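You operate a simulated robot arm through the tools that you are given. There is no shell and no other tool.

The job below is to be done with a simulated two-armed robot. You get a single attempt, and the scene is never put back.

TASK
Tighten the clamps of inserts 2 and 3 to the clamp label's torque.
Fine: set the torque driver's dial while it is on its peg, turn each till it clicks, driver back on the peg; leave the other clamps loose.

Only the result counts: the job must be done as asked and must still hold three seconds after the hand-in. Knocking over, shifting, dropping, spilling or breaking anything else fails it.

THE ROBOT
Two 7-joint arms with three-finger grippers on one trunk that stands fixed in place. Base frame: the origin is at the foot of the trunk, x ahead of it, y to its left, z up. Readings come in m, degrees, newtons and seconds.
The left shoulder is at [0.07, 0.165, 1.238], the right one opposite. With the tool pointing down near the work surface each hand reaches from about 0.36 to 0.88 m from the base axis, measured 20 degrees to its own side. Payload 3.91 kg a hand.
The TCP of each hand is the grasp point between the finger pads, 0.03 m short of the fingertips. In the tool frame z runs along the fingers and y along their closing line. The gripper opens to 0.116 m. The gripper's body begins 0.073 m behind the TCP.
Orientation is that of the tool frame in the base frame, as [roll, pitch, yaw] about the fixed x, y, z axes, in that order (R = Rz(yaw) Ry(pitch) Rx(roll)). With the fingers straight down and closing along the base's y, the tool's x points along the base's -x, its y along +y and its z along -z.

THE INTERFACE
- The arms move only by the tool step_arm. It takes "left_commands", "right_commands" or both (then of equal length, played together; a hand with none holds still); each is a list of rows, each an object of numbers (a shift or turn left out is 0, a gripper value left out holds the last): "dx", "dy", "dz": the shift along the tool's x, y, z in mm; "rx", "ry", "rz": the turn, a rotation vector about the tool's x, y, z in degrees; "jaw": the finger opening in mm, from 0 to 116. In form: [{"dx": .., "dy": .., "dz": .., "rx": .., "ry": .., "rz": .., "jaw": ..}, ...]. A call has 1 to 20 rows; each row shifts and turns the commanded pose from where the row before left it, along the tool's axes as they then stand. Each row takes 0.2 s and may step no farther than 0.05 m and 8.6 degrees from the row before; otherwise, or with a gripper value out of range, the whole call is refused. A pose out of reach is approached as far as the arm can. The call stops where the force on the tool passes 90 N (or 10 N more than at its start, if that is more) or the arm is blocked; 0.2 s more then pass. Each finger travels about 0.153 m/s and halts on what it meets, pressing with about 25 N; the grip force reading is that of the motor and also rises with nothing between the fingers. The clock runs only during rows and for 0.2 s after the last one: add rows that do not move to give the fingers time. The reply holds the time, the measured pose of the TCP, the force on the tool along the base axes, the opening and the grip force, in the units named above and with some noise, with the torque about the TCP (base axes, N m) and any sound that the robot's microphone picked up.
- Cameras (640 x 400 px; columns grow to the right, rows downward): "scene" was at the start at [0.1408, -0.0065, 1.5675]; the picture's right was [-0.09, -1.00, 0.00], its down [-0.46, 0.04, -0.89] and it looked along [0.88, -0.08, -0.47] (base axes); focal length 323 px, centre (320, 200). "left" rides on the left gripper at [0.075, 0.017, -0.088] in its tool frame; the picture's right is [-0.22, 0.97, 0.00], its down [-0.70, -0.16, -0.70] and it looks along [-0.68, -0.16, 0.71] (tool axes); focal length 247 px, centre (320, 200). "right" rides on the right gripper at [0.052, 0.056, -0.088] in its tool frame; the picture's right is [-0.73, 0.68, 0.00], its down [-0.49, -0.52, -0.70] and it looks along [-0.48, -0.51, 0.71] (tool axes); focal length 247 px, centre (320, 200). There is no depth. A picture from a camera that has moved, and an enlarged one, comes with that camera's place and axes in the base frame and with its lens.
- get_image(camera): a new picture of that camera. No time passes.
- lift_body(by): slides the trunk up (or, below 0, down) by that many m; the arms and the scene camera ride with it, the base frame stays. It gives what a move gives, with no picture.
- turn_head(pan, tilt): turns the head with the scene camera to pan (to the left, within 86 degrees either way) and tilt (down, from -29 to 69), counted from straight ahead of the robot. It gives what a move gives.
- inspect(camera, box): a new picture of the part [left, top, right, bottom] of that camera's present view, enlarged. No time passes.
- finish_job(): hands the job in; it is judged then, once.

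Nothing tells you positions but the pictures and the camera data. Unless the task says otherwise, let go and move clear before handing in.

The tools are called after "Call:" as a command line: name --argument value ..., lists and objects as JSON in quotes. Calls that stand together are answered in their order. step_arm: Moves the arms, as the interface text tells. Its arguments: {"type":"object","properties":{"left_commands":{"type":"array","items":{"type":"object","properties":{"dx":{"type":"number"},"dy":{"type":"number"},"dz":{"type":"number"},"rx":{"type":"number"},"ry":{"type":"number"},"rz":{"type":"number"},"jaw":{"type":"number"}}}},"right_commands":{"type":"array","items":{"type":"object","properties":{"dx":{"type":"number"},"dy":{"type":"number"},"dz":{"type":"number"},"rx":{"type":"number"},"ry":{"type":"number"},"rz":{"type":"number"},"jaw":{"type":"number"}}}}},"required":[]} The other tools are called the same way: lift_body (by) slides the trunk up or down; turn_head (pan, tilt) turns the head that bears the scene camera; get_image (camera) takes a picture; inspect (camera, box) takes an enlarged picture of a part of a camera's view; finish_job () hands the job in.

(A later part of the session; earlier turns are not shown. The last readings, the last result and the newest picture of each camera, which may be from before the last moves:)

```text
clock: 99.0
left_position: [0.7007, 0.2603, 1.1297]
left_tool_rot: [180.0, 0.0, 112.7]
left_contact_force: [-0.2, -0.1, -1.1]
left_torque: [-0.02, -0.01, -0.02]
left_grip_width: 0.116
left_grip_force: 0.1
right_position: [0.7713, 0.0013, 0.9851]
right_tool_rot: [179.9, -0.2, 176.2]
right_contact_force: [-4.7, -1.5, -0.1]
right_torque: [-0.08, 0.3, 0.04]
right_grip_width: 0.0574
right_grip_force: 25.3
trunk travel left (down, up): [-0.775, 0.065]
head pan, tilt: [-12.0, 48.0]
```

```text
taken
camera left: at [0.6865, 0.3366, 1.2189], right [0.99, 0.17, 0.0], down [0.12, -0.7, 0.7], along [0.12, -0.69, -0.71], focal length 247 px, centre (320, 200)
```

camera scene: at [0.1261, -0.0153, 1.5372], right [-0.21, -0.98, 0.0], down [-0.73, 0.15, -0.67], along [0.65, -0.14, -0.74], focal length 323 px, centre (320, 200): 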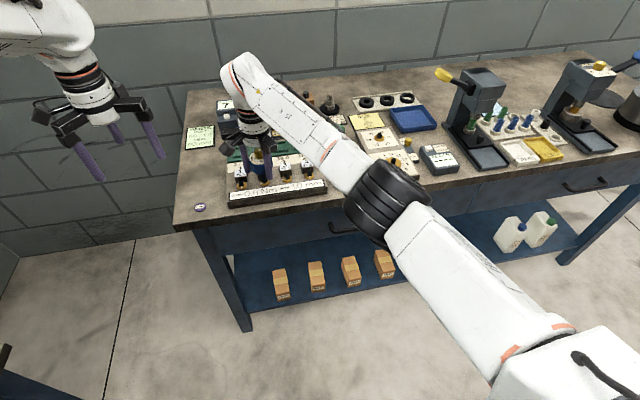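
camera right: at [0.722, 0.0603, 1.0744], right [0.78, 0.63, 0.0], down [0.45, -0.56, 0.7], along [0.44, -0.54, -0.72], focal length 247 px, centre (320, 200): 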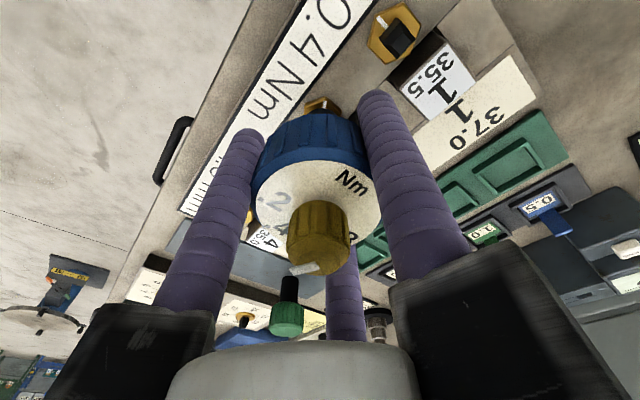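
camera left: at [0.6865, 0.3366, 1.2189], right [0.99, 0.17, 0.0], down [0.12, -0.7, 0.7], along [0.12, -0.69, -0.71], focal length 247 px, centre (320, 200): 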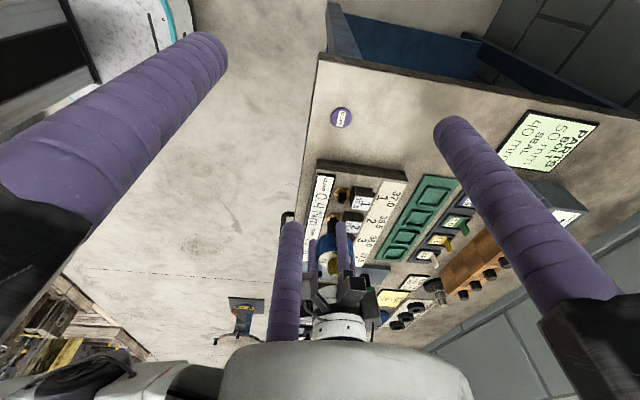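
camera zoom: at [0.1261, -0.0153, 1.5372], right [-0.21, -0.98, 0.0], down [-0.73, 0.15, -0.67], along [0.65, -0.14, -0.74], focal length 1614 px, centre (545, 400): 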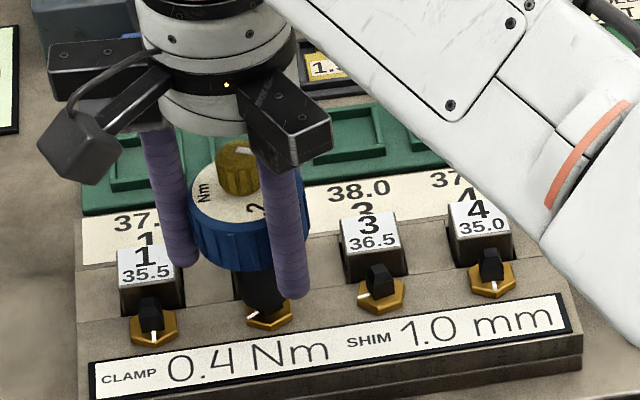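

The driver is still gripped but raised ~10 mm and slightly tilted on post 2. I'll press it gently straight down to reseat it before doing anything else.

Call:
step_arm --right_commands '[{"dz": 2}, {"dz": 2}, {"dz": 2}, {}]'

Call:
inspect --camera "left" --box '[325, 210, 365, 250]'

Call:
inspect --camera "scene" --box '[245, 140, 305, 190]'

```text
clock: 100.0
left_position: [0.6999, 0.2613, 1.1298]
left_tool_rot: [180.0, 0.0, 112.7]
left_contact_force: [-0.2, -0.7, 0.0]
left_torque: [0.04, 0.01, 0.01]
left_grip_width: 0.1162
left_grip_force: 0.2
right_position: [0.7702, 0.0002, 0.9805]
right_tool_rot: [179.9, 0.0, 176.2]
right_contact_force: [-4.5, 3.2, 4.1]
right_torque: [0.18, 0.33, 0.07]
right_grip_width: 0.0573
right_grip_force: 25.0
trunk travel left (down, up): [-0.775, 0.065]
head pan, tilt: [-12.0, 48.0]
```

```text
10.00 times, centred on (345, 230) of left
camera zoom: at [0.6859, 0.3375, 1.2191], right [0.99, 0.17, 0.0], down [0.12, -0.7, 0.7], along [0.12, -0.69, -0.71], focal length 2470 px, centre (70, -100)
```

zoom: 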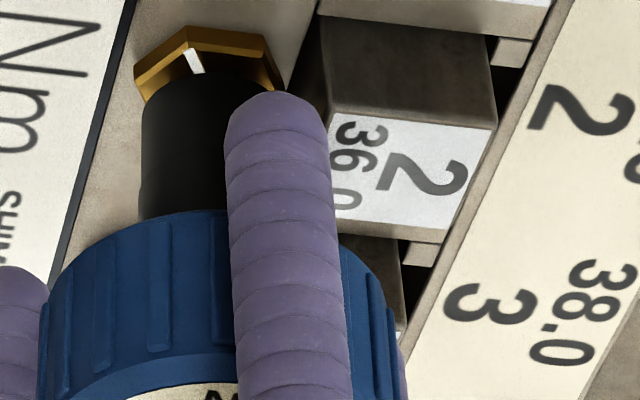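

```text
8.00 times, centred on (275, 165) of scene
camera zoom: at [0.1254, -0.0144, 1.5372], right [-0.21, -0.98, 0.0], down [-0.73, 0.15, -0.67], along [0.66, -0.14, -0.74], focal length 2582 px, centre (680, 480)
```

zoom: 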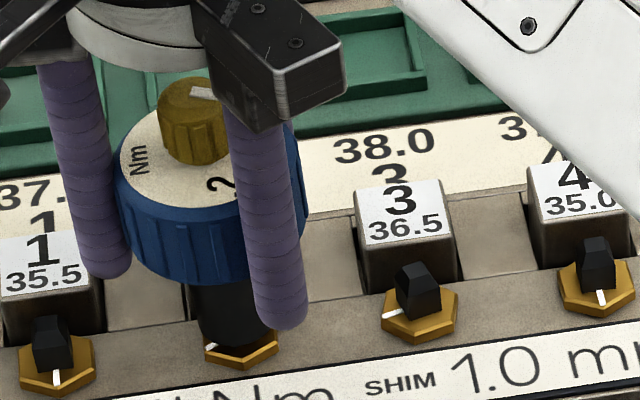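

Call:
step_arm --right_commands '[{"dz": 2}, {"dz": 2}, {"dz": 2}, {}]'

Call:
inspect --camera "left" --box '[325, 210, 365, 250]'

Call:
inspect --camera "scene" --box '[245, 140, 305, 190]'

```text
clock: 101.0
left_position: [0.6998, 0.2617, 1.1291]
left_tool_rot: [180.0, 0.1, 112.8]
left_contact_force: [-0.2, 0.5, 1.0]
left_torque: [0.02, -0.03, 0.03]
left_grip_width: 0.1158
left_grip_force: 0.0
right_position: [0.7705, 0.001, 0.9749]
right_tool_rot: [-179.9, 0.0, 176.3]
right_contact_force: [-2.3, 4.8, 6.0]
right_torque: [0.31, 0.23, 0.02]
right_grip_width: 0.0573
right_grip_force: 24.5
trunk travel left (down, up): [-0.775, 0.065]
head pan, tilt: [-12.0, 48.0]
```

```text
10.00 times, centred on (345, 230) of left
camera zoom: at [0.6861, 0.3377, 1.2189], right [0.99, 0.17, 0.0], down [0.12, -0.7, 0.7], along [0.12, -0.69, -0.71], focal length 2470 px, centre (70, -100)
```

zoom: 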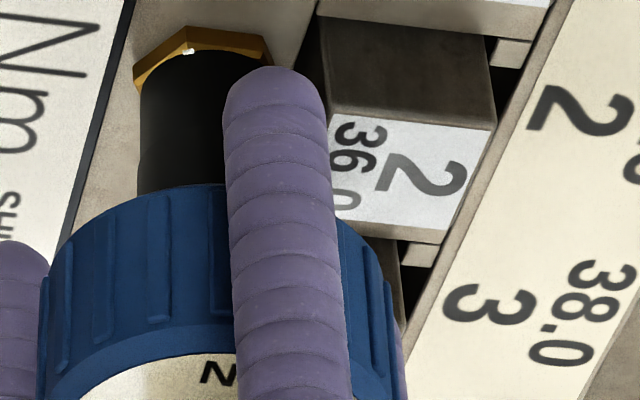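

```text
8.00 times, centred on (275, 165) of scene
camera zoom: at [0.1256, -0.0141, 1.5372], right [-0.21, -0.98, 0.0], down [-0.73, 0.15, -0.67], along [0.66, -0.14, -0.74], focal length 2582 px, centre (680, 480)
```

zoom: 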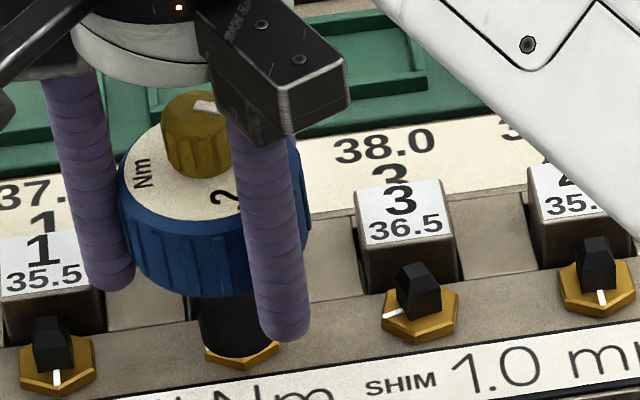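

Call:
step_arm --right_commands '[{"dz": 2}, {"dz": 1.5}, {}]'

Call:
step_arm --right_commands '[{"jaw": 60}, {"jaw": 66}, {"jaw": 76}, {"jaw": 90}, {}]'

Call:
inspect --camera "scene" --box '[245, 140, 305, 190]'

Call:
inspect --camera "left" --box '[315, 205, 375, 275]'

Call:
get_image --camera "right"

```text
clock: 101.8
left_position: [0.6984, 0.2617, 1.1303]
left_tool_rot: [179.9, 0.1, 112.7]
left_contact_force: [-0.5, 0.1, 0.0]
left_torque: [0.05, -0.01, 0.01]
left_grip_width: 0.116
left_grip_force: 0.1
right_position: [0.7709, 0.001, 0.9735]
right_tool_rot: [180.0, 0.3, 176.3]
right_contact_force: [6.2, 2.1, 23.4]
right_torque: [0.24, -0.16, 0.01]
right_grip_width: 0.0572
right_grip_force: 25.1
trunk travel left (down, up): [-0.775, 0.065]
head pan, tilt: [-12.0, 48.0]
```

```text
clock: 103.0
left_position: [0.7011, 0.2612, 1.1284]
left_tool_rot: [-180.0, 0.0, 112.8]
left_contact_force: [-0.2, 0.2, 0.4]
left_torque: [-0.02, 0.0, -0.01]
left_grip_width: 0.1157
left_grip_force: 0.0
right_position: [0.7706, 0.0008, 0.9711]
right_tool_rot: [180.0, 0.0, 176.2]
right_contact_force: [-0.2, 0.0, -0.6]
right_torque: [0.02, 0.02, -0.01]
right_grip_width: 0.0904
right_grip_force: 0.0
trunk travel left (down, up): [-0.775, 0.065]
head pan, tilt: [-12.0, 48.0]
```

```text
8.00 times, centred on (275, 165) of scene
camera zoom: at [0.1267, -0.0149, 1.5371], right [-0.21, -0.98, 0.0], down [-0.73, 0.15, -0.67], along [0.65, -0.14, -0.74], focal length 2582 px, centre (680, 480)
```

zoom: 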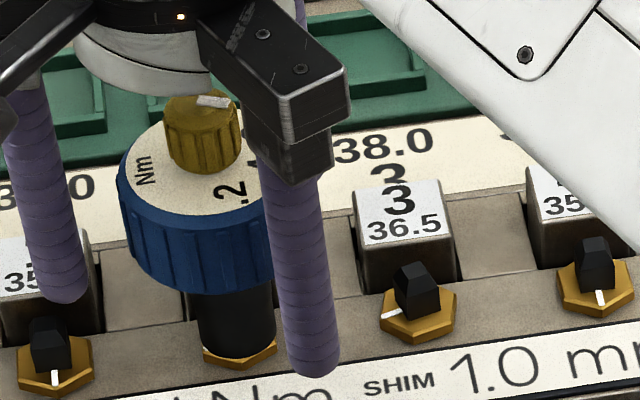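

```text
5.71 times, centred on (345, 240) of left
camera zoom: at [0.687, 0.3369, 1.2186], right [0.99, 0.17, 0.0], down [0.12, -0.7, 0.7], along [0.12, -0.69, -0.71], focal length 1411 px, centre (177, -29)
```

zoom: 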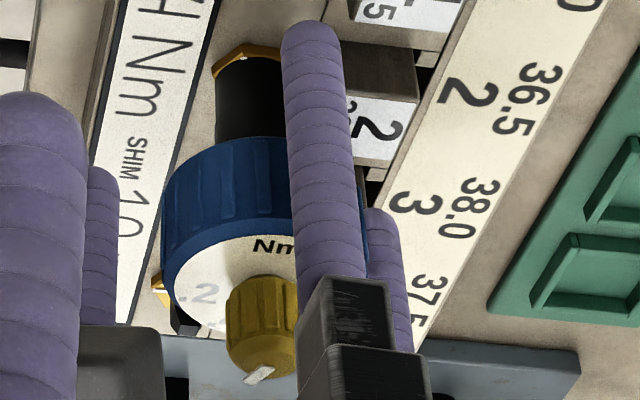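

```text
taken
camera right: at [0.7229, 0.0596, 1.0593], right [0.78, 0.63, 0.0], down [0.45, -0.55, 0.7], along [0.44, -0.54, -0.71], focal length 247 px, centre (320, 200)
```

right: 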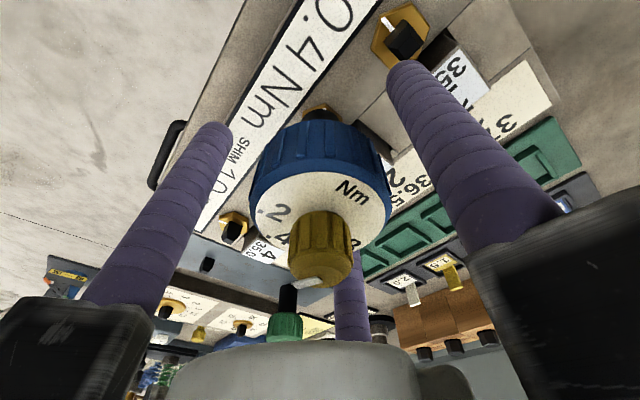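

The driver now stands seated on post 2, released. I'll raise the hand and wind the wrist back, keeping away from the yaw ≈170° limit that causes the elbow flip.

Call:
step_arm --right_commands '[{"dz": -20}, {"dz": -25}, {"dz": -30}, {"dz": -30}, {"dz": -25}, {}, {"rz": -8.5}, {"rz": -8.5}, {"rz": -8.5}, {"rz": -8.5}, {"rz": -8.5}, {"rz": -8.5}, {"rz": -8.5}, {"rz": -8.5}, {}]'

Call:
get_image --camera "scene"

Call:
get_image --camera "right"

```text
clock: 106.2
left_position: [0.7013, 0.2609, 1.1286]
left_tool_rot: [180.0, 0.0, 112.8]
left_contact_force: [-0.4, 0.2, 0.4]
left_torque: [0.06, 0.0, -0.02]
left_grip_width: 0.1158
left_grip_force: 0.1
right_position: [0.7713, 0.0009, 1.1016]
right_tool_rot: [-180.0, 0.0, -115.7]
right_contact_force: [0.1, 0.1, 0.4]
right_torque: [0.0, -0.04, 0.03]
right_grip_width: 0.0899
right_grip_force: 0.1
trunk travel left (down, up): [-0.775, 0.065]
head pan, tilt: [-12.0, 48.0]
```

```text
taken
camera scene: at [0.1271, -0.015, 1.5371], right [-0.21, -0.98, 0.0], down [-0.73, 0.15, -0.67], along [0.65, -0.14, -0.74], focal length 323 px, centre (320, 200)
```

scene: 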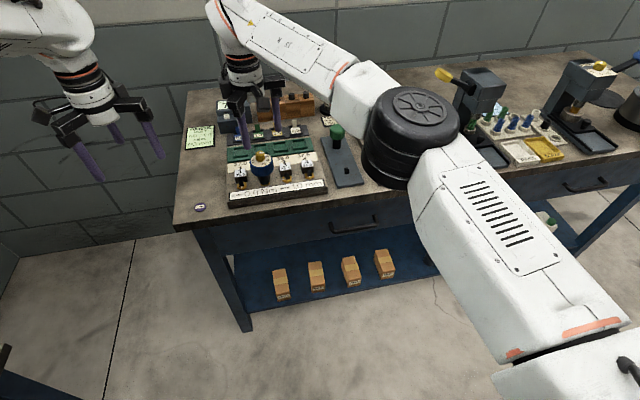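

```text
taken
camera right: at [0.6982, -0.0224, 1.1893], right [-0.3, 0.95, 0.0], down [0.68, 0.21, 0.7], along [0.67, 0.21, -0.71], focal length 247 px, centre (320, 200)
```

right: 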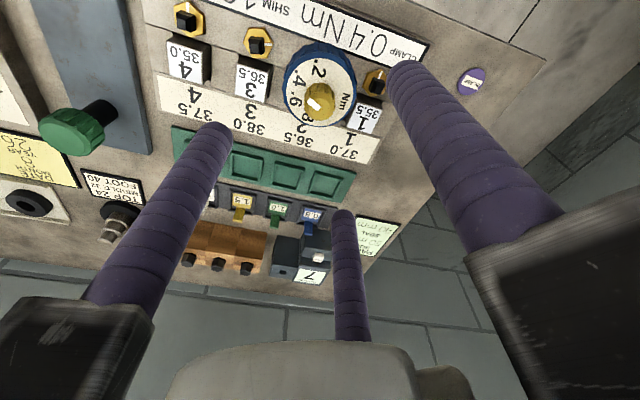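

Call:
inspect --camera "right" --box '[275, 40, 365, 130]'

Call:
inspect --camera "right" --box '[230, 20, 290, 65]'

```text
4.44 times, centred on (320, 85) of right
camera zoom: at [0.6982, -0.0224, 1.1893], right [-0.3, 0.95, 0.0], down [0.68, 0.21, 0.7], along [0.67, 0.21, -0.71], focal length 1098 px, centre (320, 711)
```

zoom: 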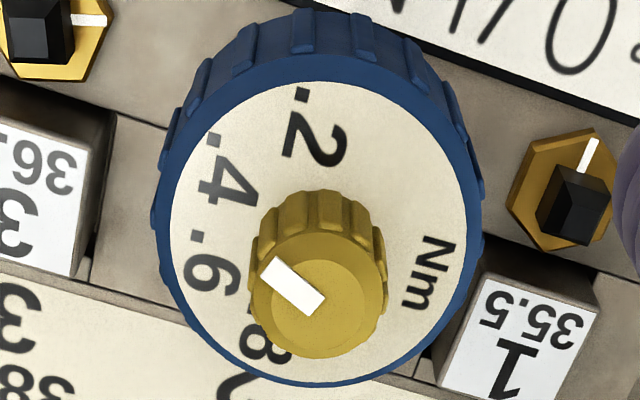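

```text
8.89 times, centred on (260, 42) of right
camera zoom: at [0.6982, -0.0224, 1.1893], right [-0.3, 0.95, 0.0], down [0.68, 0.21, 0.7], along [0.67, 0.21, -0.71], focal length 2195 px, centre (853, 1600)
```

zoom: 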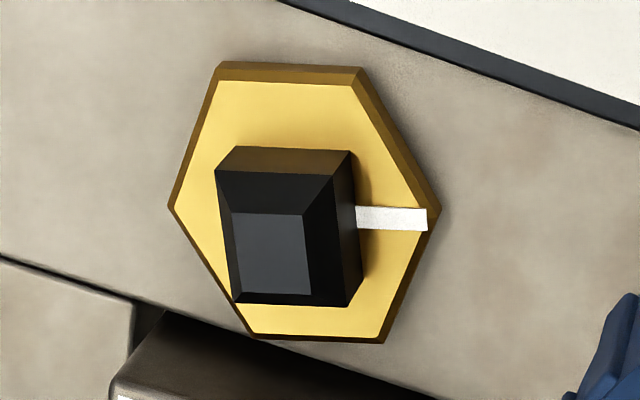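

Clamp 3 sits at ≈75° from its start. In my runs the torque was still building but relaxed at each pause, so one long uninterrupted fast turn may be what reaches the click. I'll wind back, regrip on clamp 2 and do that.

Call:
step_arm --right_commands '[{"rz": -8.6}, {"rz": -8.6}, {"rz": -8.6}, {"rz": -8.6}, {"rz": -8.6}, {"rz": -8.6}, {"rz": -8.6}, {"rz": -8.6}, {"rz": -8.6}, {"rz": -8.6}, {"rz": -8.6}, {"rz": -8.6}, {"rz": -8.6}, {"rz": -8.6}, {}]'

Call:
get_image --camera "scene"

Call:
inspect --camera "right" --box '[265, 35, 375, 135]'

```text
clock: 109.3
left_position: [0.7008, 0.2598, 1.1293]
left_tool_rot: [179.9, 0.1, 112.8]
left_contact_force: [-0.6, 0.7, -0.3]
left_torque: [0.01, 0.01, -0.01]
left_grip_width: 0.1158
left_grip_force: 0.1
right_position: [0.7713, 0.0011, 1.1001]
right_tool_rot: [-179.9, 0.0, 4.6]
right_contact_force: [-1.1, 0.1, -0.6]
right_torque: [-0.01, -0.02, 0.01]
right_grip_width: 0.0897
right_grip_force: 0.1
trunk travel left (down, up): [-0.775, 0.065]
head pan, tilt: [-12.0, 48.0]
```

```text
taken
camera scene: at [0.127, -0.015, 1.5371], right [-0.21, -0.98, 0.0], down [-0.73, 0.15, -0.67], along [0.65, -0.14, -0.74], focal length 323 px, centre (320, 200)
```

scene: 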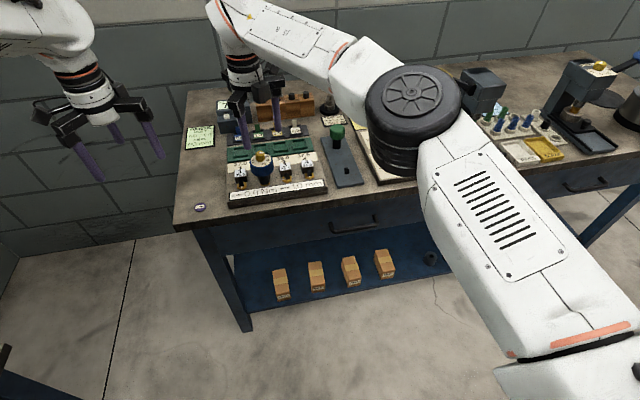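

```text
4.00 times, centred on (320, 85) of right
camera zoom: at [0.8283, -0.0515, 1.1889], right [-0.67, -0.74, 0.0], down [-0.53, 0.48, 0.7], along [-0.52, 0.47, -0.71], focal length 988 px, centre (320, 660)
```

zoom: 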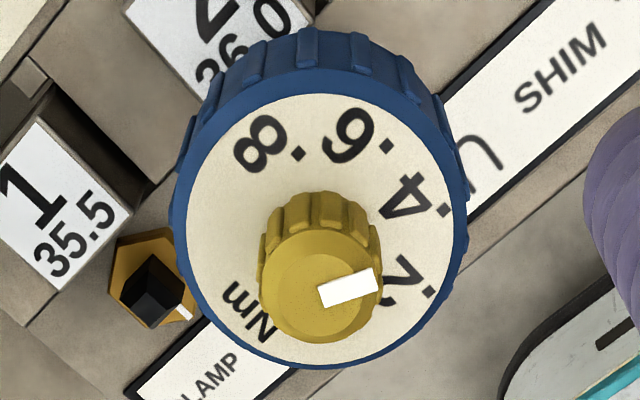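

The dial mark is still right on .4 (247° vs 247°). Descending to regrip the driver on clamp 2.

Call:
step_arm --right_commands '[{"dz": 30}, {"dz": 30}, {"dz": 30}, {"dz": 20}, {}, {"jaw": 75}, {"jaw": 63}, {"jaw": 56}, {"jaw": 50}, {}, {}]'

Call:
get_image --camera "right"

Call:
inspect --camera "left" --box '[325, 210, 365, 250]'

```text
clock: 111.8
left_position: [0.7009, 0.261, 1.1293]
left_tool_rot: [-179.9, -0.1, 112.7]
left_contact_force: [0.6, 0.2, 0.3]
left_torque: [-0.01, -0.02, -0.02]
left_grip_width: 0.1159
left_grip_force: 0.1
right_position: [0.771, 0.0, 0.9909]
right_tool_rot: [-180.0, 0.0, 4.6]
right_contact_force: [-0.9, 1.2, 0.5]
right_torque: [0.01, 0.06, 0.02]
right_grip_width: 0.0572
right_grip_force: 25.2
trunk travel left (down, up): [-0.775, 0.065]
head pan, tilt: [-12.0, 48.0]
```

```text
taken
camera right: at [0.8283, -0.0519, 1.079], right [-0.67, -0.74, 0.0], down [-0.53, 0.48, 0.7], along [-0.52, 0.47, -0.71], focal length 247 px, centre (320, 200)
```

right: 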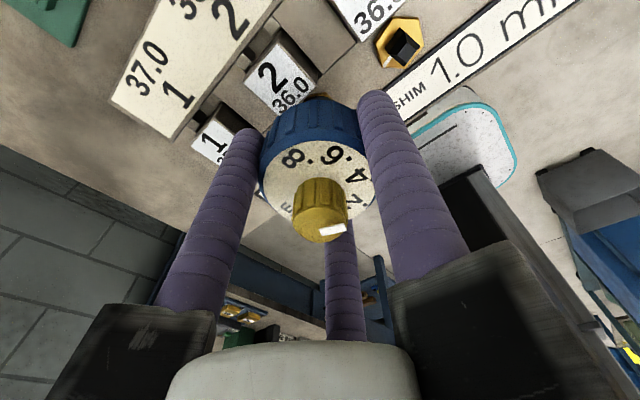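

```text
10.00 times, centred on (345, 230) of left
camera zoom: at [0.6873, 0.3369, 1.2184], right [0.99, 0.17, 0.0], down [0.12, -0.7, 0.7], along [0.12, -0.69, -0.71], focal length 2470 px, centre (70, -100)
```

zoom: 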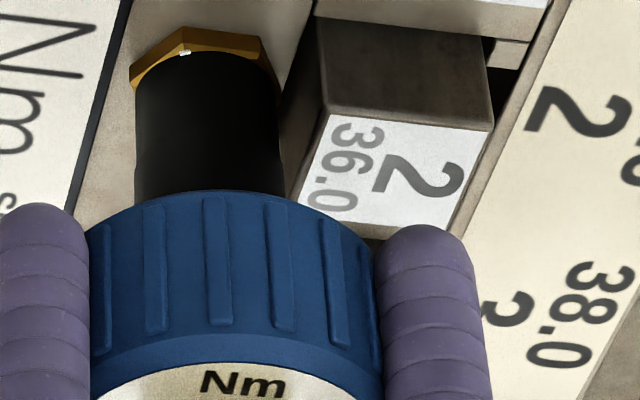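

Gripped with no side load. Now one long uninterrupted clockwise turn at full speed.

Call:
step_arm --right_commands '[{"rz": 8.5}, {"rz": 8.5}, {"rz": 8.5}, {"rz": 8.5}, {"rz": 8.5}, {"rz": 8.5}, {"rz": 8.5}, {"rz": 8.5}, {"rz": 8.5}, {"rz": 8.5}, {"rz": 8.5}, {"rz": 8.5}]'

Call:
inspect --camera "left" --box '[325, 210, 365, 250]'

Call:
inspect --camera "right" --box '[240, 80, 400, 240]'

```text
clock: 114.3
left_position: [0.7012, 0.2613, 1.1292]
left_tool_rot: [180.0, 0.0, 112.9]
left_contact_force: [-1.2, -0.7, -0.4]
left_torque: [-0.01, 0.02, 0.01]
left_grip_width: 0.1157
left_grip_force: 0.0
right_position: [0.7711, 0.001, 0.99]
right_tool_rot: [-180.0, 0.1, -97.5]
right_contact_force: [-0.5, 1.6, 0.2]
right_torque: [-0.04, -0.17, 0.27]
right_grip_width: 0.0567
right_grip_force: 24.8
trunk travel left (down, up): [-0.775, 0.065]
head pan, tilt: [-12.0, 48.0]
```

```text
10.00 times, centred on (345, 230) of left
camera zoom: at [0.6871, 0.337, 1.2185], right [0.99, 0.17, 0.0], down [0.12, -0.7, 0.7], along [0.12, -0.69, -0.71], focal length 2470 px, centre (70, -100)
```

zoom: 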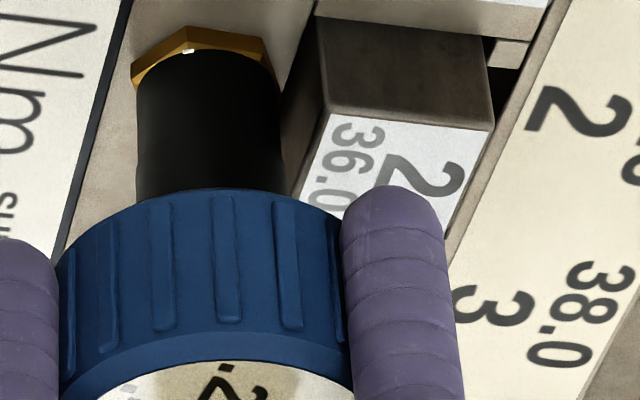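

```text
2.50 times, centred on (320, 160) of right
camera zoom: at [0.709, -0.044, 1.079], right [-0.58, 0.81, 0.0], down [0.58, 0.41, 0.7], along [0.57, 0.41, -0.71], focal length 617 px, centre (320, 300)
```

zoom: 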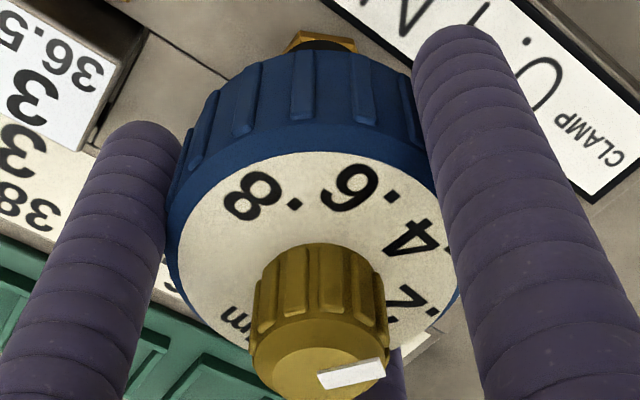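

Pure torque 0.27 with no other load, still no click. I'll read how it relaxes while holding still.

Call:
step_arm --right_commands '[{}]'

Call:
step_arm --right_commands '[{}]'

Call:
step_arm --right_commands '[{"rz": 8.5}, {"rz": 8.5}, {"rz": 8.5}]'

```text
clock: 114.8
left_position: [0.7007, 0.2614, 1.1289]
left_tool_rot: [-180.0, 0.0, 112.8]
left_contact_force: [-0.1, 0.9, -0.2]
left_torque: [0.02, -0.04, 0.01]
left_grip_width: 0.1158
left_grip_force: 0.0
right_position: [0.7707, 0.0006, 0.9902]
right_tool_rot: [-180.0, 0.0, -97.4]
right_contact_force: [0.8, 0.6, 1.8]
right_torque: [0.1, 0.05, 0.12]
right_grip_width: 0.057
right_grip_force: 24.9
trunk travel left (down, up): [-0.775, 0.065]
head pan, tilt: [-12.0, 48.0]
```

```text
clock: 115.2
left_position: [0.7005, 0.2596, 1.1277]
left_tool_rot: [179.9, 0.1, 112.8]
left_contact_force: [0.6, -0.8, -0.3]
left_torque: [-0.02, 0.01, -0.04]
left_grip_width: 0.1161
left_grip_force: 0.1
right_position: [0.772, 0.0009, 0.9897]
right_tool_rot: [179.9, 0.0, -97.3]
right_contact_force: [0.8, 0.9, -0.3]
right_torque: [0.08, 0.05, 0.07]
right_grip_width: 0.0572
right_grip_force: 25.2
trunk travel left (down, up): [-0.775, 0.065]
head pan, tilt: [-12.0, 48.0]
```

```text
clock: 116.0
left_position: [0.7004, 0.2617, 1.1281]
left_tool_rot: [-180.0, 0.0, 112.8]
left_contact_force: [-0.2, 0.0, 0.0]
left_torque: [-0.01, -0.02, 0.02]
left_grip_width: 0.1159
left_grip_force: 0.1
right_position: [0.7697, 0.0007, 0.9904]
right_tool_rot: [-179.9, 0.0, -122.9]
right_contact_force: [-0.8, 1.1, 0.5]
right_torque: [0.21, -0.04, 0.31]
right_grip_width: 0.0567
right_grip_force: 25.5
trunk travel left (down, up): [-0.775, 0.065]
head pan, tilt: [-12.0, 48.0]
```

The decay fits a torque of ≈0.4 Nm while moving, which would be the clutch limit. I'll repeat the slow-speed test with clean alignment to tell friction from viscous behaviour.

Call:
step_arm --right_commands '[{"rz": 1}, {"rz": 1}, {"rz": 1}, {"rz": 1}, {"rz": 1}, {"rz": 1}, {"rz": 1}, {"rz": 1}, {"rz": 1}, {"rz": 1}, {"rz": 1}, {"rz": 1}]'

Call:
step_arm --right_commands '[{}]'

Call:
inspect --camera "left" --box '[325, 210, 365, 250]'

```text
clock: 118.5
left_position: [0.7009, 0.2622, 1.1298]
left_tool_rot: [-180.0, 0.0, 112.8]
left_contact_force: [0.9, -0.5, 0.4]
left_torque: [-0.01, 0.0, 0.03]
left_grip_width: 0.1163
left_grip_force: 0.1
right_position: [0.7713, 0.0016, 0.9902]
right_tool_rot: [179.9, 0.1, -134.9]
right_contact_force: [-0.8, 2.6, 0.1]
right_torque: [0.13, 0.04, 0.22]
right_grip_width: 0.0566
right_grip_force: 24.5
trunk travel left (down, up): [-0.775, 0.065]
head pan, tilt: [-12.0, 48.0]
```

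```text
clock: 119.0
left_position: [0.7004, 0.2611, 1.1292]
left_tool_rot: [180.0, 0.0, 112.8]
left_contact_force: [-0.8, 0.0, 0.2]
left_torque: [0.02, 0.01, -0.01]
left_grip_width: 0.116
left_grip_force: 0.1
right_position: [0.7703, 0.001, 0.9906]
right_tool_rot: [-180.0, 0.0, -134.9]
right_contact_force: [0.0, 3.2, 1.6]
right_torque: [0.14, 0.03, 0.13]
right_grip_width: 0.0566
right_grip_force: 24.7
trunk travel left (down, up): [-0.775, 0.065]
head pan, tilt: [-12.0, 48.0]
```

```text
10.00 times, centred on (345, 230) of left
camera zoom: at [0.6871, 0.3373, 1.2184], right [0.99, 0.17, 0.0], down [0.12, -0.7, 0.7], along [0.12, -0.69, -0.71], focal length 2470 px, centre (70, -100)
```

zoom: 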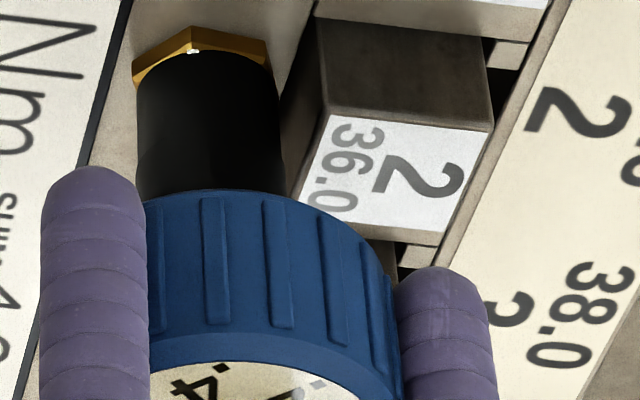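

The hex is in fact creeping onward slowly (about 5° over this run) and the torque trend is rising with it. I'll regrip in place (open just enough, wind back, close) and keep turning clamp 2.

Call:
step_arm --right_commands '[{"jaw": 64}, {"jaw": 76}, {}, {"rz": -8.6}, {"rz": -8.6}, {"rz": -8.6}, {"rz": -8.6}, {"rz": -8.6}, {"rz": -8.6}, {"rz": -8.6}, {"rz": -8.6}, {"rz": -8.6}, {"rz": -8.6}, {"rz": -8.6}, {"rz": -8.6}, {"rz": -8.6}, {"rz": -8.6}, {"rz": -8.6}, {"rz": -8.6}]'

Call:
step_arm --right_commands '[{"rz": -8.6}, {"rz": -8.6}, {}, {"jaw": 64}, {"jaw": 54}, {"jaw": 48}, {}, {}]'

Call:
get_image --camera "scene"

Call:
inspect --camera "left" --box '[325, 210, 365, 250]'

```text
clock: 123.0
left_position: [0.7011, 0.2606, 1.1277]
left_tool_rot: [180.0, -0.1, 112.8]
left_contact_force: [-1.0, 0.3, -0.4]
left_torque: [0.03, -0.01, -0.01]
left_grip_width: 0.1165
left_grip_force: 0.0
right_position: [0.7723, 0.0011, 0.9892]
right_tool_rot: [-179.9, 0.0, 2.8]
right_contact_force: [0.2, -0.2, 0.7]
right_torque: [-0.01, -0.01, -0.01]
right_grip_width: 0.0761
right_grip_force: 0.1
trunk travel left (down, up): [-0.775, 0.065]
head pan, tilt: [-12.0, 48.0]
```

```text
clock: 124.8
left_position: [0.7004, 0.2613, 1.1289]
left_tool_rot: [180.0, 0.0, 112.7]
left_contact_force: [0.0, 0.6, -0.1]
left_torque: [-0.01, 0.0, -0.02]
left_grip_width: 0.116
left_grip_force: 0.1
right_position: [0.7703, 0.0006, 0.9903]
right_tool_rot: [179.9, 0.0, 19.9]
right_contact_force: [1.4, 0.5, -0.2]
right_torque: [-0.02, -0.04, 0.04]
right_grip_width: 0.0567
right_grip_force: 25.0
trunk travel left (down, up): [-0.775, 0.065]
head pan, tilt: [-12.0, 48.0]
```

```text
taken
camera scene: at [0.127, -0.0148, 1.5371], right [-0.21, -0.98, 0.0], down [-0.73, 0.15, -0.67], along [0.65, -0.14, -0.74], focal length 323 px, centre (320, 200)
```

scene: 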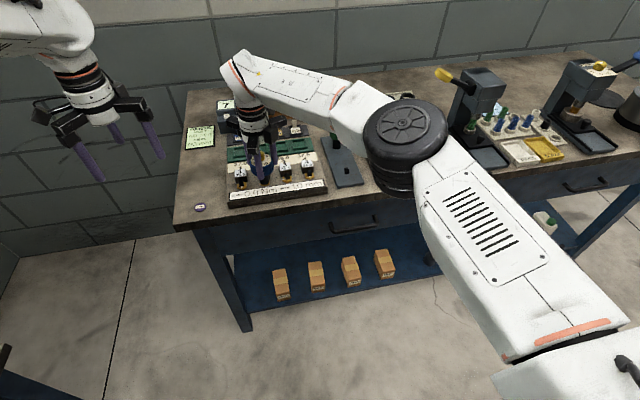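

```text
10.00 times, centred on (345, 230) of left
camera zoom: at [0.6872, 0.337, 1.2185], right [0.99, 0.17, 0.0], down [0.12, -0.7, 0.7], along [0.12, -0.69, -0.71], focal length 2470 px, centre (70, -100)
```

zoom: 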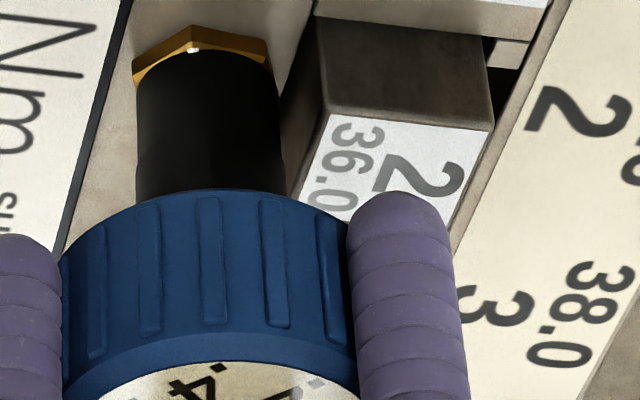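

Regrip in place works well. Now a long continuous clockwise turn.

Call:
step_arm --right_commands '[{"rz": 8.6}, {"rz": 8.6}, {"rz": 8.6}, {"rz": 8.6}, {"rz": 8.6}, {"rz": 8.6}, {"rz": 8.6}, {"rz": 8.6}, {"rz": 8.6}, {"rz": 8.6}, {"rz": 8.6}, {"rz": 8.6}, {"rz": 8.6}, {"rz": 8.6}, {"rz": 8.6}, {"rz": 8.6}]'

Call:
inspect --camera "left" --box '[325, 210, 365, 250]'

```text
clock: 128.2
left_position: [0.7007, 0.2614, 1.1289]
left_tool_rot: [-180.0, 0.0, 112.8]
left_contact_force: [0.5, -0.2, 0.3]
left_torque: [0.02, 0.0, -0.04]
left_grip_width: 0.116
left_grip_force: 0.1
right_position: [0.7713, 0.0005, 0.9918]
right_tool_rot: [-179.9, 0.0, -117.8]
right_contact_force: [5.8, 2.2, 4.9]
right_torque: [0.24, -0.3, 0.24]
right_grip_width: 0.0569
right_grip_force: 24.8
trunk travel left (down, up): [-0.775, 0.065]
head pan, tilt: [-12.0, 48.0]
```

```text
10.00 times, centred on (345, 230) of left
camera zoom: at [0.6875, 0.3372, 1.2183], right [0.99, 0.17, 0.0], down [0.12, -0.7, 0.7], along [0.12, -0.69, -0.71], focal length 2470 px, centre (70, -100)
```

zoom: 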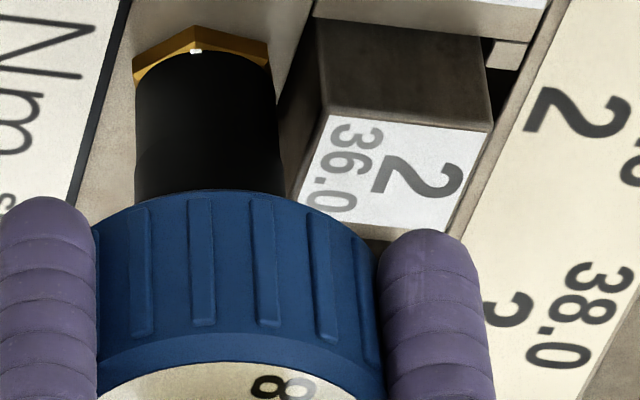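

The hex creeps on at about 1°/s while torque sits near 0.36–0.4 Nm. I'll check for a ratchet effect with a short clean counter-clockwise move.

Call:
step_arm --right_commands '[{"rz": -8.5}, {"rz": -8.5}, {"rz": -8.5}]'

Call:
inspect --camera "left" --box '[325, 210, 365, 250]'

```text
clock: 128.9
left_position: [0.7009, 0.2612, 1.1295]
left_tool_rot: [-180.0, 0.0, 112.8]
left_contact_force: [0.1, -0.3, -0.3]
left_torque: [-0.01, -0.02, 0.02]
left_grip_width: 0.1162
left_grip_force: 0.0
right_position: [0.7709, 0.0003, 0.9902]
right_tool_rot: [179.9, 0.0, -92.1]
right_contact_force: [4.8, 2.7, 5.8]
right_torque: [0.04, -0.28, -0.21]
right_grip_width: 0.0567
right_grip_force: 25.0
trunk travel left (down, up): [-0.775, 0.065]
head pan, tilt: [-12.0, 48.0]
```

```text
10.00 times, centred on (345, 230) of left
camera zoom: at [0.6872, 0.3371, 1.2185], right [0.99, 0.17, 0.0], down [0.12, -0.7, 0.7], along [0.12, -0.69, -0.71], focal length 2470 px, centre (70, -100)
```

zoom: 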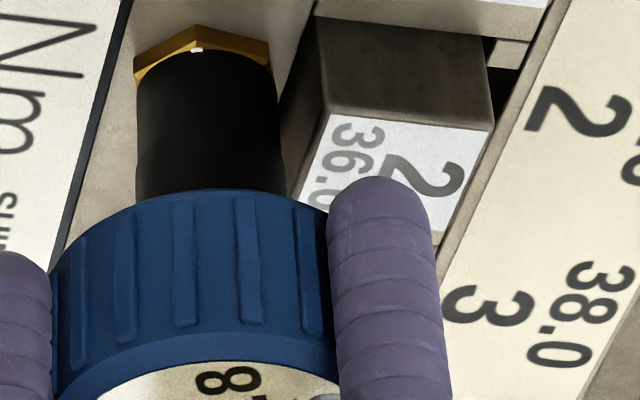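

Torque is symmetric (-0.21) and the hex holds, so the slip is inside the driver's clutch and clamp 2 itself is firm. To learn how the clutch and click depend on the dial, I'll take the driver back to its peg and run a safe lower-torque test.

Call:
step_arm --right_commands '[{"dz": -8}, {"dz": -20}, {"dz": -25}, {"dz": -25}, {"rz": -8.4}, {"rz": -8.4}, {"rz": -8.4}, {"rz": -8.4}, {"rz": -8.4}, {"rz": -8.4}, {"rz": -8.4}, {"rz": -8.4}, {"dx": 18.7, "dy": 34.6}, {"dx": 18.7, "dy": 34.6}, {"dx": 18.7, "dy": 34.6}, {"dx": 18.7, "dy": 34.6}, {"dx": 18.7, "dy": 34.6}, {"dx": 18.7, "dy": 34.6}, {}, {}]'

Call:
get_image --camera "right"

Call:
inspect --camera "right" --box '[290, 50, 350, 100]'

Call:
inspect --camera "scene" --box '[225, 90, 385, 210]'

```text
clock: 133.2
left_position: [0.7015, 0.2608, 1.1284]
left_tool_rot: [-180.0, 0.0, 112.7]
left_contact_force: [-1.1, 0.9, -0.6]
left_torque: [-0.01, 0.0, -0.04]
left_grip_width: 0.1162
left_grip_force: 0.0
right_position: [0.7852, -0.2349, 1.068]
right_tool_rot: [179.9, 0.0, -24.9]
right_contact_force: [-0.6, -0.4, -2.2]
right_torque: [-0.02, -0.02, 0.0]
right_grip_width: 0.0572
right_grip_force: 25.5
trunk travel left (down, up): [-0.775, 0.065]
head pan, tilt: [-12.0, 48.0]
```

```text
taken
camera right: at [0.8093, -0.3076, 1.1569], right [-0.95, -0.31, 0.0], down [-0.22, 0.68, 0.7], along [-0.22, 0.67, -0.71], focal length 247 px, centre (320, 200)
```

right: 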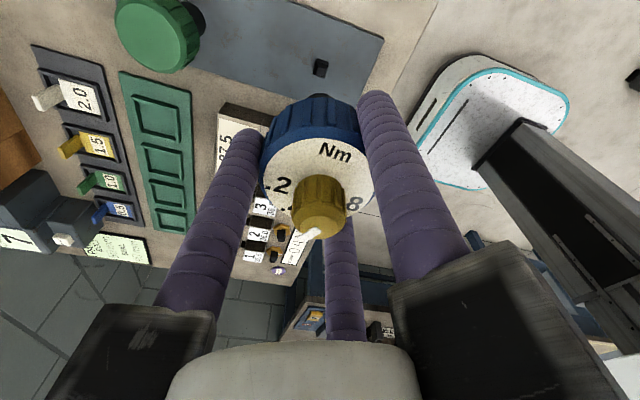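

```text
8.00 times, centred on (320, 75) of right
camera zoom: at [0.8093, -0.3076, 1.1569], right [-0.95, -0.31, 0.0], down [-0.22, 0.68, 0.7], along [-0.22, 0.67, -0.71], focal length 1976 px, centre (320, 1200)
```

zoom: 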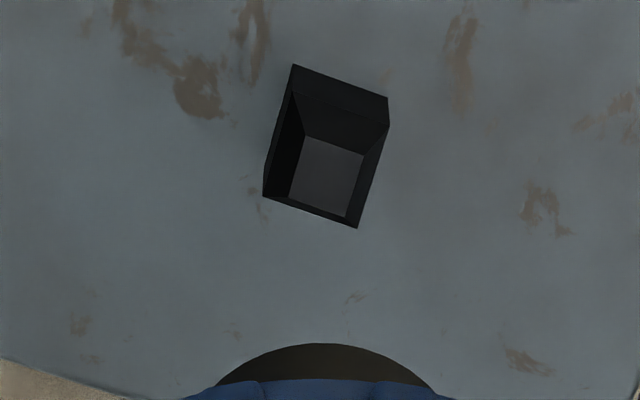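

```text
3.33 times, centred on (305, 150) of scene
camera zoom: at [0.1273, -0.015, 1.537], right [-0.21, -0.98, 0.0], down [-0.73, 0.15, -0.67], along [0.65, -0.14, -0.74], focal length 1076 px, centre (370, 367)
```

zoom: 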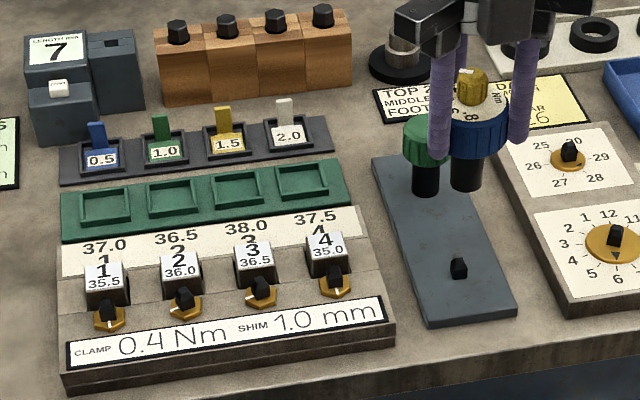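

Aligned over the peg. Lowering to seat it there.

Call:
step_arm --right_commands '[{"dz": 30}, {"dz": 30}, {"dz": 25}, {"dz": 12}, {}]'

Call:
step_arm --right_commands '[{"dz": 4}, {"dz": 3}, {}]'

Call:
inspect --camera "scene" --box '[310, 110, 380, 190]'

```text
clock: 134.3
left_position: [0.7007, 0.2609, 1.1295]
left_tool_rot: [-180.0, 0.1, 112.7]
left_contact_force: [0.8, -0.6, -0.2]
left_torque: [0.01, 0.02, 0.01]
left_grip_width: 0.116
left_grip_force: 0.0
right_position: [0.7873, -0.2357, 0.9707]
right_tool_rot: [-180.0, 0.0, -25.0]
right_contact_force: [-2.1, 0.1, -2.9]
right_torque: [0.07, 0.13, 0.0]
right_grip_width: 0.057
right_grip_force: 25.6
trunk travel left (down, up): [-0.775, 0.065]
head pan, tilt: [-12.0, 48.0]
```

```text
clock: 135.2
left_position: [0.6996, 0.2616, 1.13]
left_tool_rot: [179.9, 0.0, 112.9]
left_contact_force: [0.3, -0.5, 0.5]
left_torque: [0.0, 0.03, -0.01]
left_grip_width: 0.116
left_grip_force: 0.0
right_position: [0.7859, -0.2349, 0.9676]
right_tool_rot: [-179.9, -0.2, -25.0]
right_contact_force: [0.3, 0.4, 13.1]
right_torque: [0.21, -0.19, -0.01]
right_grip_width: 0.0569
right_grip_force: 24.8
trunk travel left (down, up): [-0.775, 0.065]
head pan, tilt: [-12.0, 48.0]
```

```text
5.00 times, centred on (345, 150) of scene
camera zoom: at [0.125, -0.0143, 1.5375], right [-0.21, -0.98, 0.0], down [-0.73, 0.15, -0.67], along [0.66, -0.14, -0.74], focal length 1614 px, centre (195, 450)
```

zoom: 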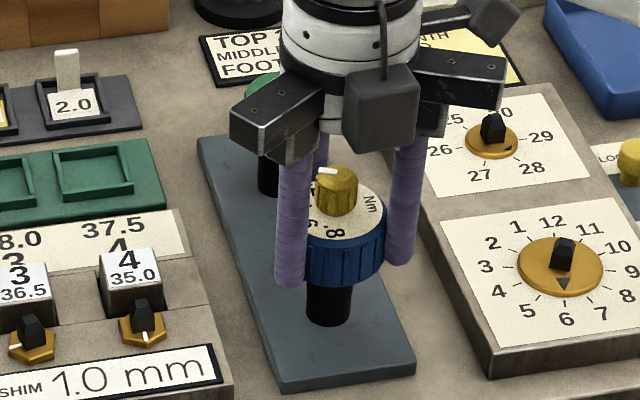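

Seated on the peg. I'll release the handle, rise, and check the dial from above.

Call:
step_arm --right_commands '[{"dz": -3}, {"jaw": 64}, {"jaw": 80}, {"jaw": 100}, {}, {"dz": -25}, {"dz": -30}, {"dz": -30}, {"dz": -20}, {}]'

Call:
get_image --camera "right"

Call:
inspect --camera "right" --box '[270, 40, 370, 130]'

```text
clock: 137.3
left_position: [0.7012, 0.261, 1.1294]
left_tool_rot: [-180.0, 0.0, 112.8]
left_contact_force: [0.0, -0.3, 0.3]
left_torque: [0.01, 0.03, 0.03]
left_grip_width: 0.116
left_grip_force: 0.0
right_position: [0.7852, -0.2344, 1.0726]
right_tool_rot: [-179.9, 0.1, -25.0]
right_contact_force: [-0.5, 0.0, -0.1]
right_torque: [0.0, 0.02, 0.05]
right_grip_width: 0.0999
right_grip_force: 0.1
trunk travel left (down, up): [-0.775, 0.065]
head pan, tilt: [-12.0, 48.0]
```

```text
taken
camera right: at [0.8095, -0.3082, 1.1607], right [-0.95, -0.31, 0.0], down [-0.22, 0.68, 0.7], along [-0.22, 0.67, -0.71], focal length 247 px, centre (320, 200)
```

right: 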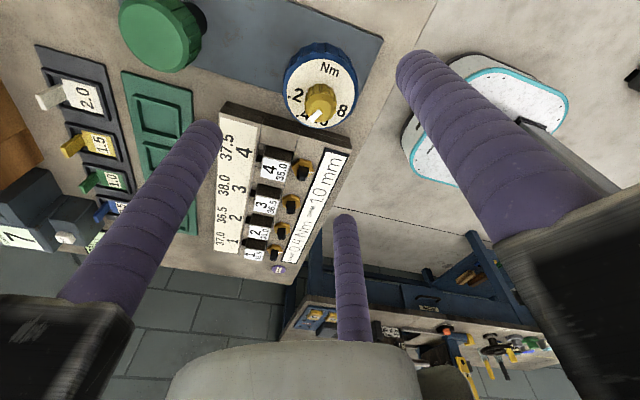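

```text
4.44 times, centred on (320, 85) of right
camera zoom: at [0.8095, -0.3082, 1.1607], right [-0.95, -0.31, 0.0], down [-0.22, 0.68, 0.7], along [-0.22, 0.67, -0.71], focal length 1098 px, centre (320, 711)
```

zoom: 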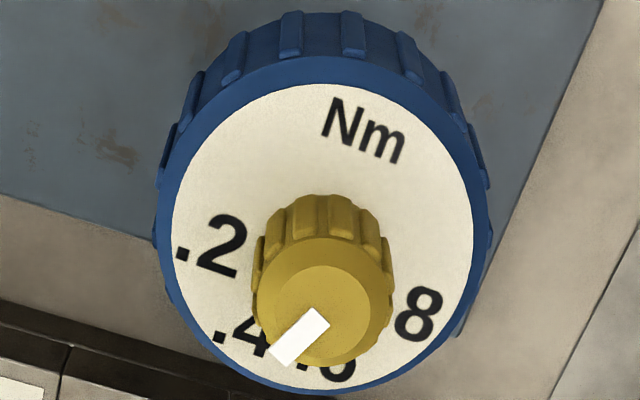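

The dial still reads .4. For the clutch test I'll set it down to .2 here on the peg (50° clockwise), gripping only the knob.

Call:
step_arm --right_commands '[{"jaw": 40}, {}, {}, {"dz": 25}, {"dz": 25}, {"dz": 18.5}, {}, {"jaw": 28}, {"jaw": 20}, {"jaw": 14}, {}, {}]'

Call:
inspect --camera "right" --box '[250, 60, 390, 200]'

```text
clock: 139.9
left_position: [0.7007, 0.2621, 1.1294]
left_tool_rot: [180.0, 0.0, 112.8]
left_contact_force: [-0.4, -0.2, 0.1]
left_torque: [-0.03, -0.02, -0.01]
left_grip_width: 0.1159
left_grip_force: 0.0
right_position: [0.7851, -0.2343, 1.0039]
right_tool_rot: [180.0, 0.0, -25.1]
right_contact_force: [-0.5, -0.5, -0.3]
right_torque: [-0.06, 0.05, 0.01]
right_grip_width: 0.02
right_grip_force: 24.7
trunk travel left (down, up): [-0.775, 0.065]
head pan, tilt: [-12.0, 48.0]
```

```text
2.86 times, centred on (320, 130) of right
camera zoom: at [0.8095, -0.3078, 1.0926], right [-0.95, -0.31, 0.0], down [-0.22, 0.68, 0.7], along [-0.22, 0.67, -0.71], focal length 706 px, centre (320, 400)
```

zoom: 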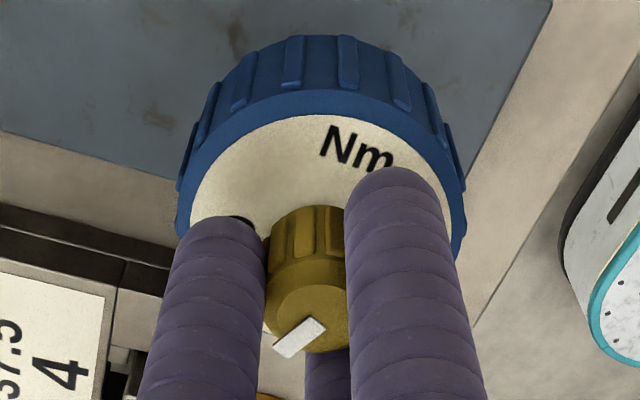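

Call:
step_arm --right_commands '[{"rz": 8.33}, {"rz": 8.33}, {"rz": 8.33}, {"rz": 8.33}, {"rz": 8.33}, {"rz": 8.33}, {}, {"jaw": 26}, {"jaw": 40}, {}, {"dz": -25}, {"dz": -25}, {"dz": -20, "jaw": 100}, {}, {}]'

Call:
inspect --camera "right" --box '[270, 40, 370, 130]'

```text
clock: 143.2
left_position: [0.7007, 0.2596, 1.1287]
left_tool_rot: [-180.0, 0.0, 112.8]
left_contact_force: [0.9, 0.2, 0.1]
left_torque: [0.02, 0.02, -0.01]
left_grip_width: 0.1163
left_grip_force: 0.1
right_position: [0.7865, -0.2358, 1.075]
right_tool_rot: [180.0, 0.0, -74.9]
right_contact_force: [0.3, -0.3, 0.3]
right_torque: [0.02, 0.05, -0.02]
right_grip_width: 0.0999
right_grip_force: 0.1
trunk travel left (down, up): [-0.775, 0.065]
head pan, tilt: [-12.0, 48.0]
```

```text
4.44 times, centred on (320, 85) of right
camera zoom: at [0.7459, -0.3011, 1.1624], right [-0.85, 0.53, 0.0], down [0.38, 0.61, 0.7], along [0.37, 0.59, -0.71], focal length 1098 px, centre (320, 711)
```

zoom: 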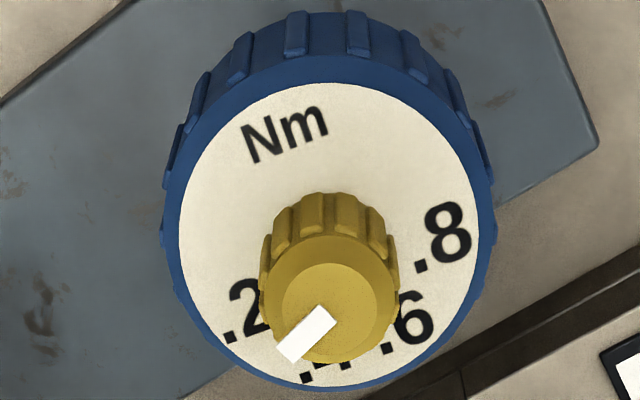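

The mark now points to .2. I'll wind the wrist counter-clockwise, then grip the handle for the test.

Call:
step_arm --right_commands '[{"rz": -8.57}, {"rz": -8.57}, {"rz": -8.57}, {"rz": -8.57}, {"rz": -8.57}, {"rz": -8.57}, {"rz": -8.57}, {"dz": 30}, {"dz": 30}, {"dz": 30}, {"dz": 18}, {}, {"jaw": 75}, {"jaw": 62}, {"jaw": 54}, {"jaw": 48}, {}, {}]'

Call:
get_image --camera "right"

```text
clock: 146.9
left_position: [0.7005, 0.2611, 1.1294]
left_tool_rot: [-179.9, 0.1, 112.8]
left_contact_force: [-0.1, 1.1, 0.0]
left_torque: [0.01, 0.01, 0.0]
left_grip_width: 0.1159
left_grip_force: 0.1
right_position: [0.7856, -0.2373, 0.9654]
right_tool_rot: [180.0, 0.0, -14.9]
right_contact_force: [-1.4, 1.6, 0.1]
right_torque: [0.06, 0.09, -0.04]
right_grip_width: 0.057
right_grip_force: 24.3
trunk travel left (down, up): [-0.775, 0.065]
head pan, tilt: [-12.0, 48.0]
```

```text
taken
camera right: at [0.8214, -0.3034, 1.0538], right [-0.88, -0.47, 0.0], down [-0.33, 0.63, 0.7], along [-0.33, 0.62, -0.71], focal length 247 px, centre (320, 200)
```

right: 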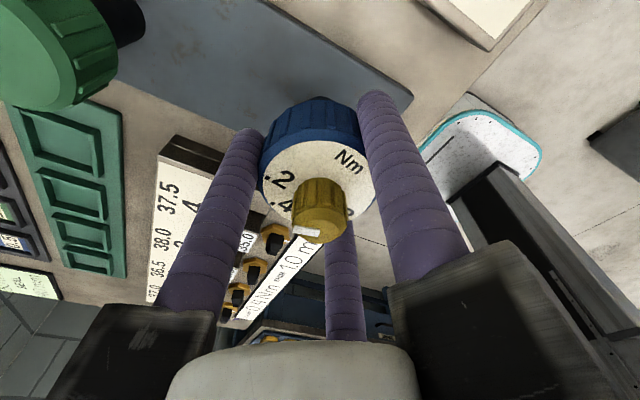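

Call:
step_arm --right_commands '[{"dz": -5}, {"dz": -15}, {"dz": -35}, {"dz": -40}, {"rz": -7.5}, {"rz": -7.5}, {"dx": -3.3, "dy": -43.4}, {"dx": -3.3, "dy": -43.4}, {"dx": -3.3, "dy": -43.4}, {"dx": -3.3, "dy": -43.4}, {}, {}]'

Call:
inspect --camera "right" --box '[280, 50, 360, 110]'

```text
clock: 149.6
left_position: [0.7002, 0.2604, 1.1281]
left_tool_rot: [-180.0, 0.1, 112.6]
left_contact_force: [0.5, 1.0, -0.2]
left_torque: [0.02, -0.01, 0.02]
left_grip_width: 0.1159
left_grip_force: 0.1
right_position: [0.772, -0.0635, 1.0604]
right_tool_rot: [180.0, 0.0, 0.0]
right_contact_force: [-0.1, 0.5, -1.8]
right_torque: [-0.01, -0.04, 0.0]
right_grip_width: 0.057
right_grip_force: 25.4
trunk travel left (down, up): [-0.775, 0.065]
head pan, tilt: [-12.0, 48.0]
```

```text
6.67 times, centred on (320, 80) of right
camera zoom: at [0.8236, -0.119, 1.1491], right [-0.73, -0.68, 0.0], down [-0.49, 0.52, 0.7], along [-0.48, 0.51, -0.71], focal length 1646 px, centre (320, 1000)
```

zoom: 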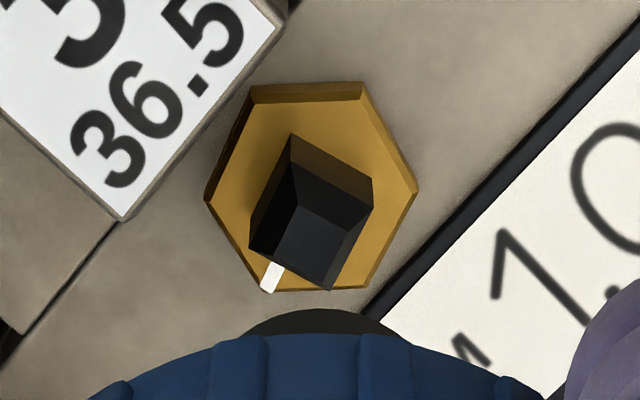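

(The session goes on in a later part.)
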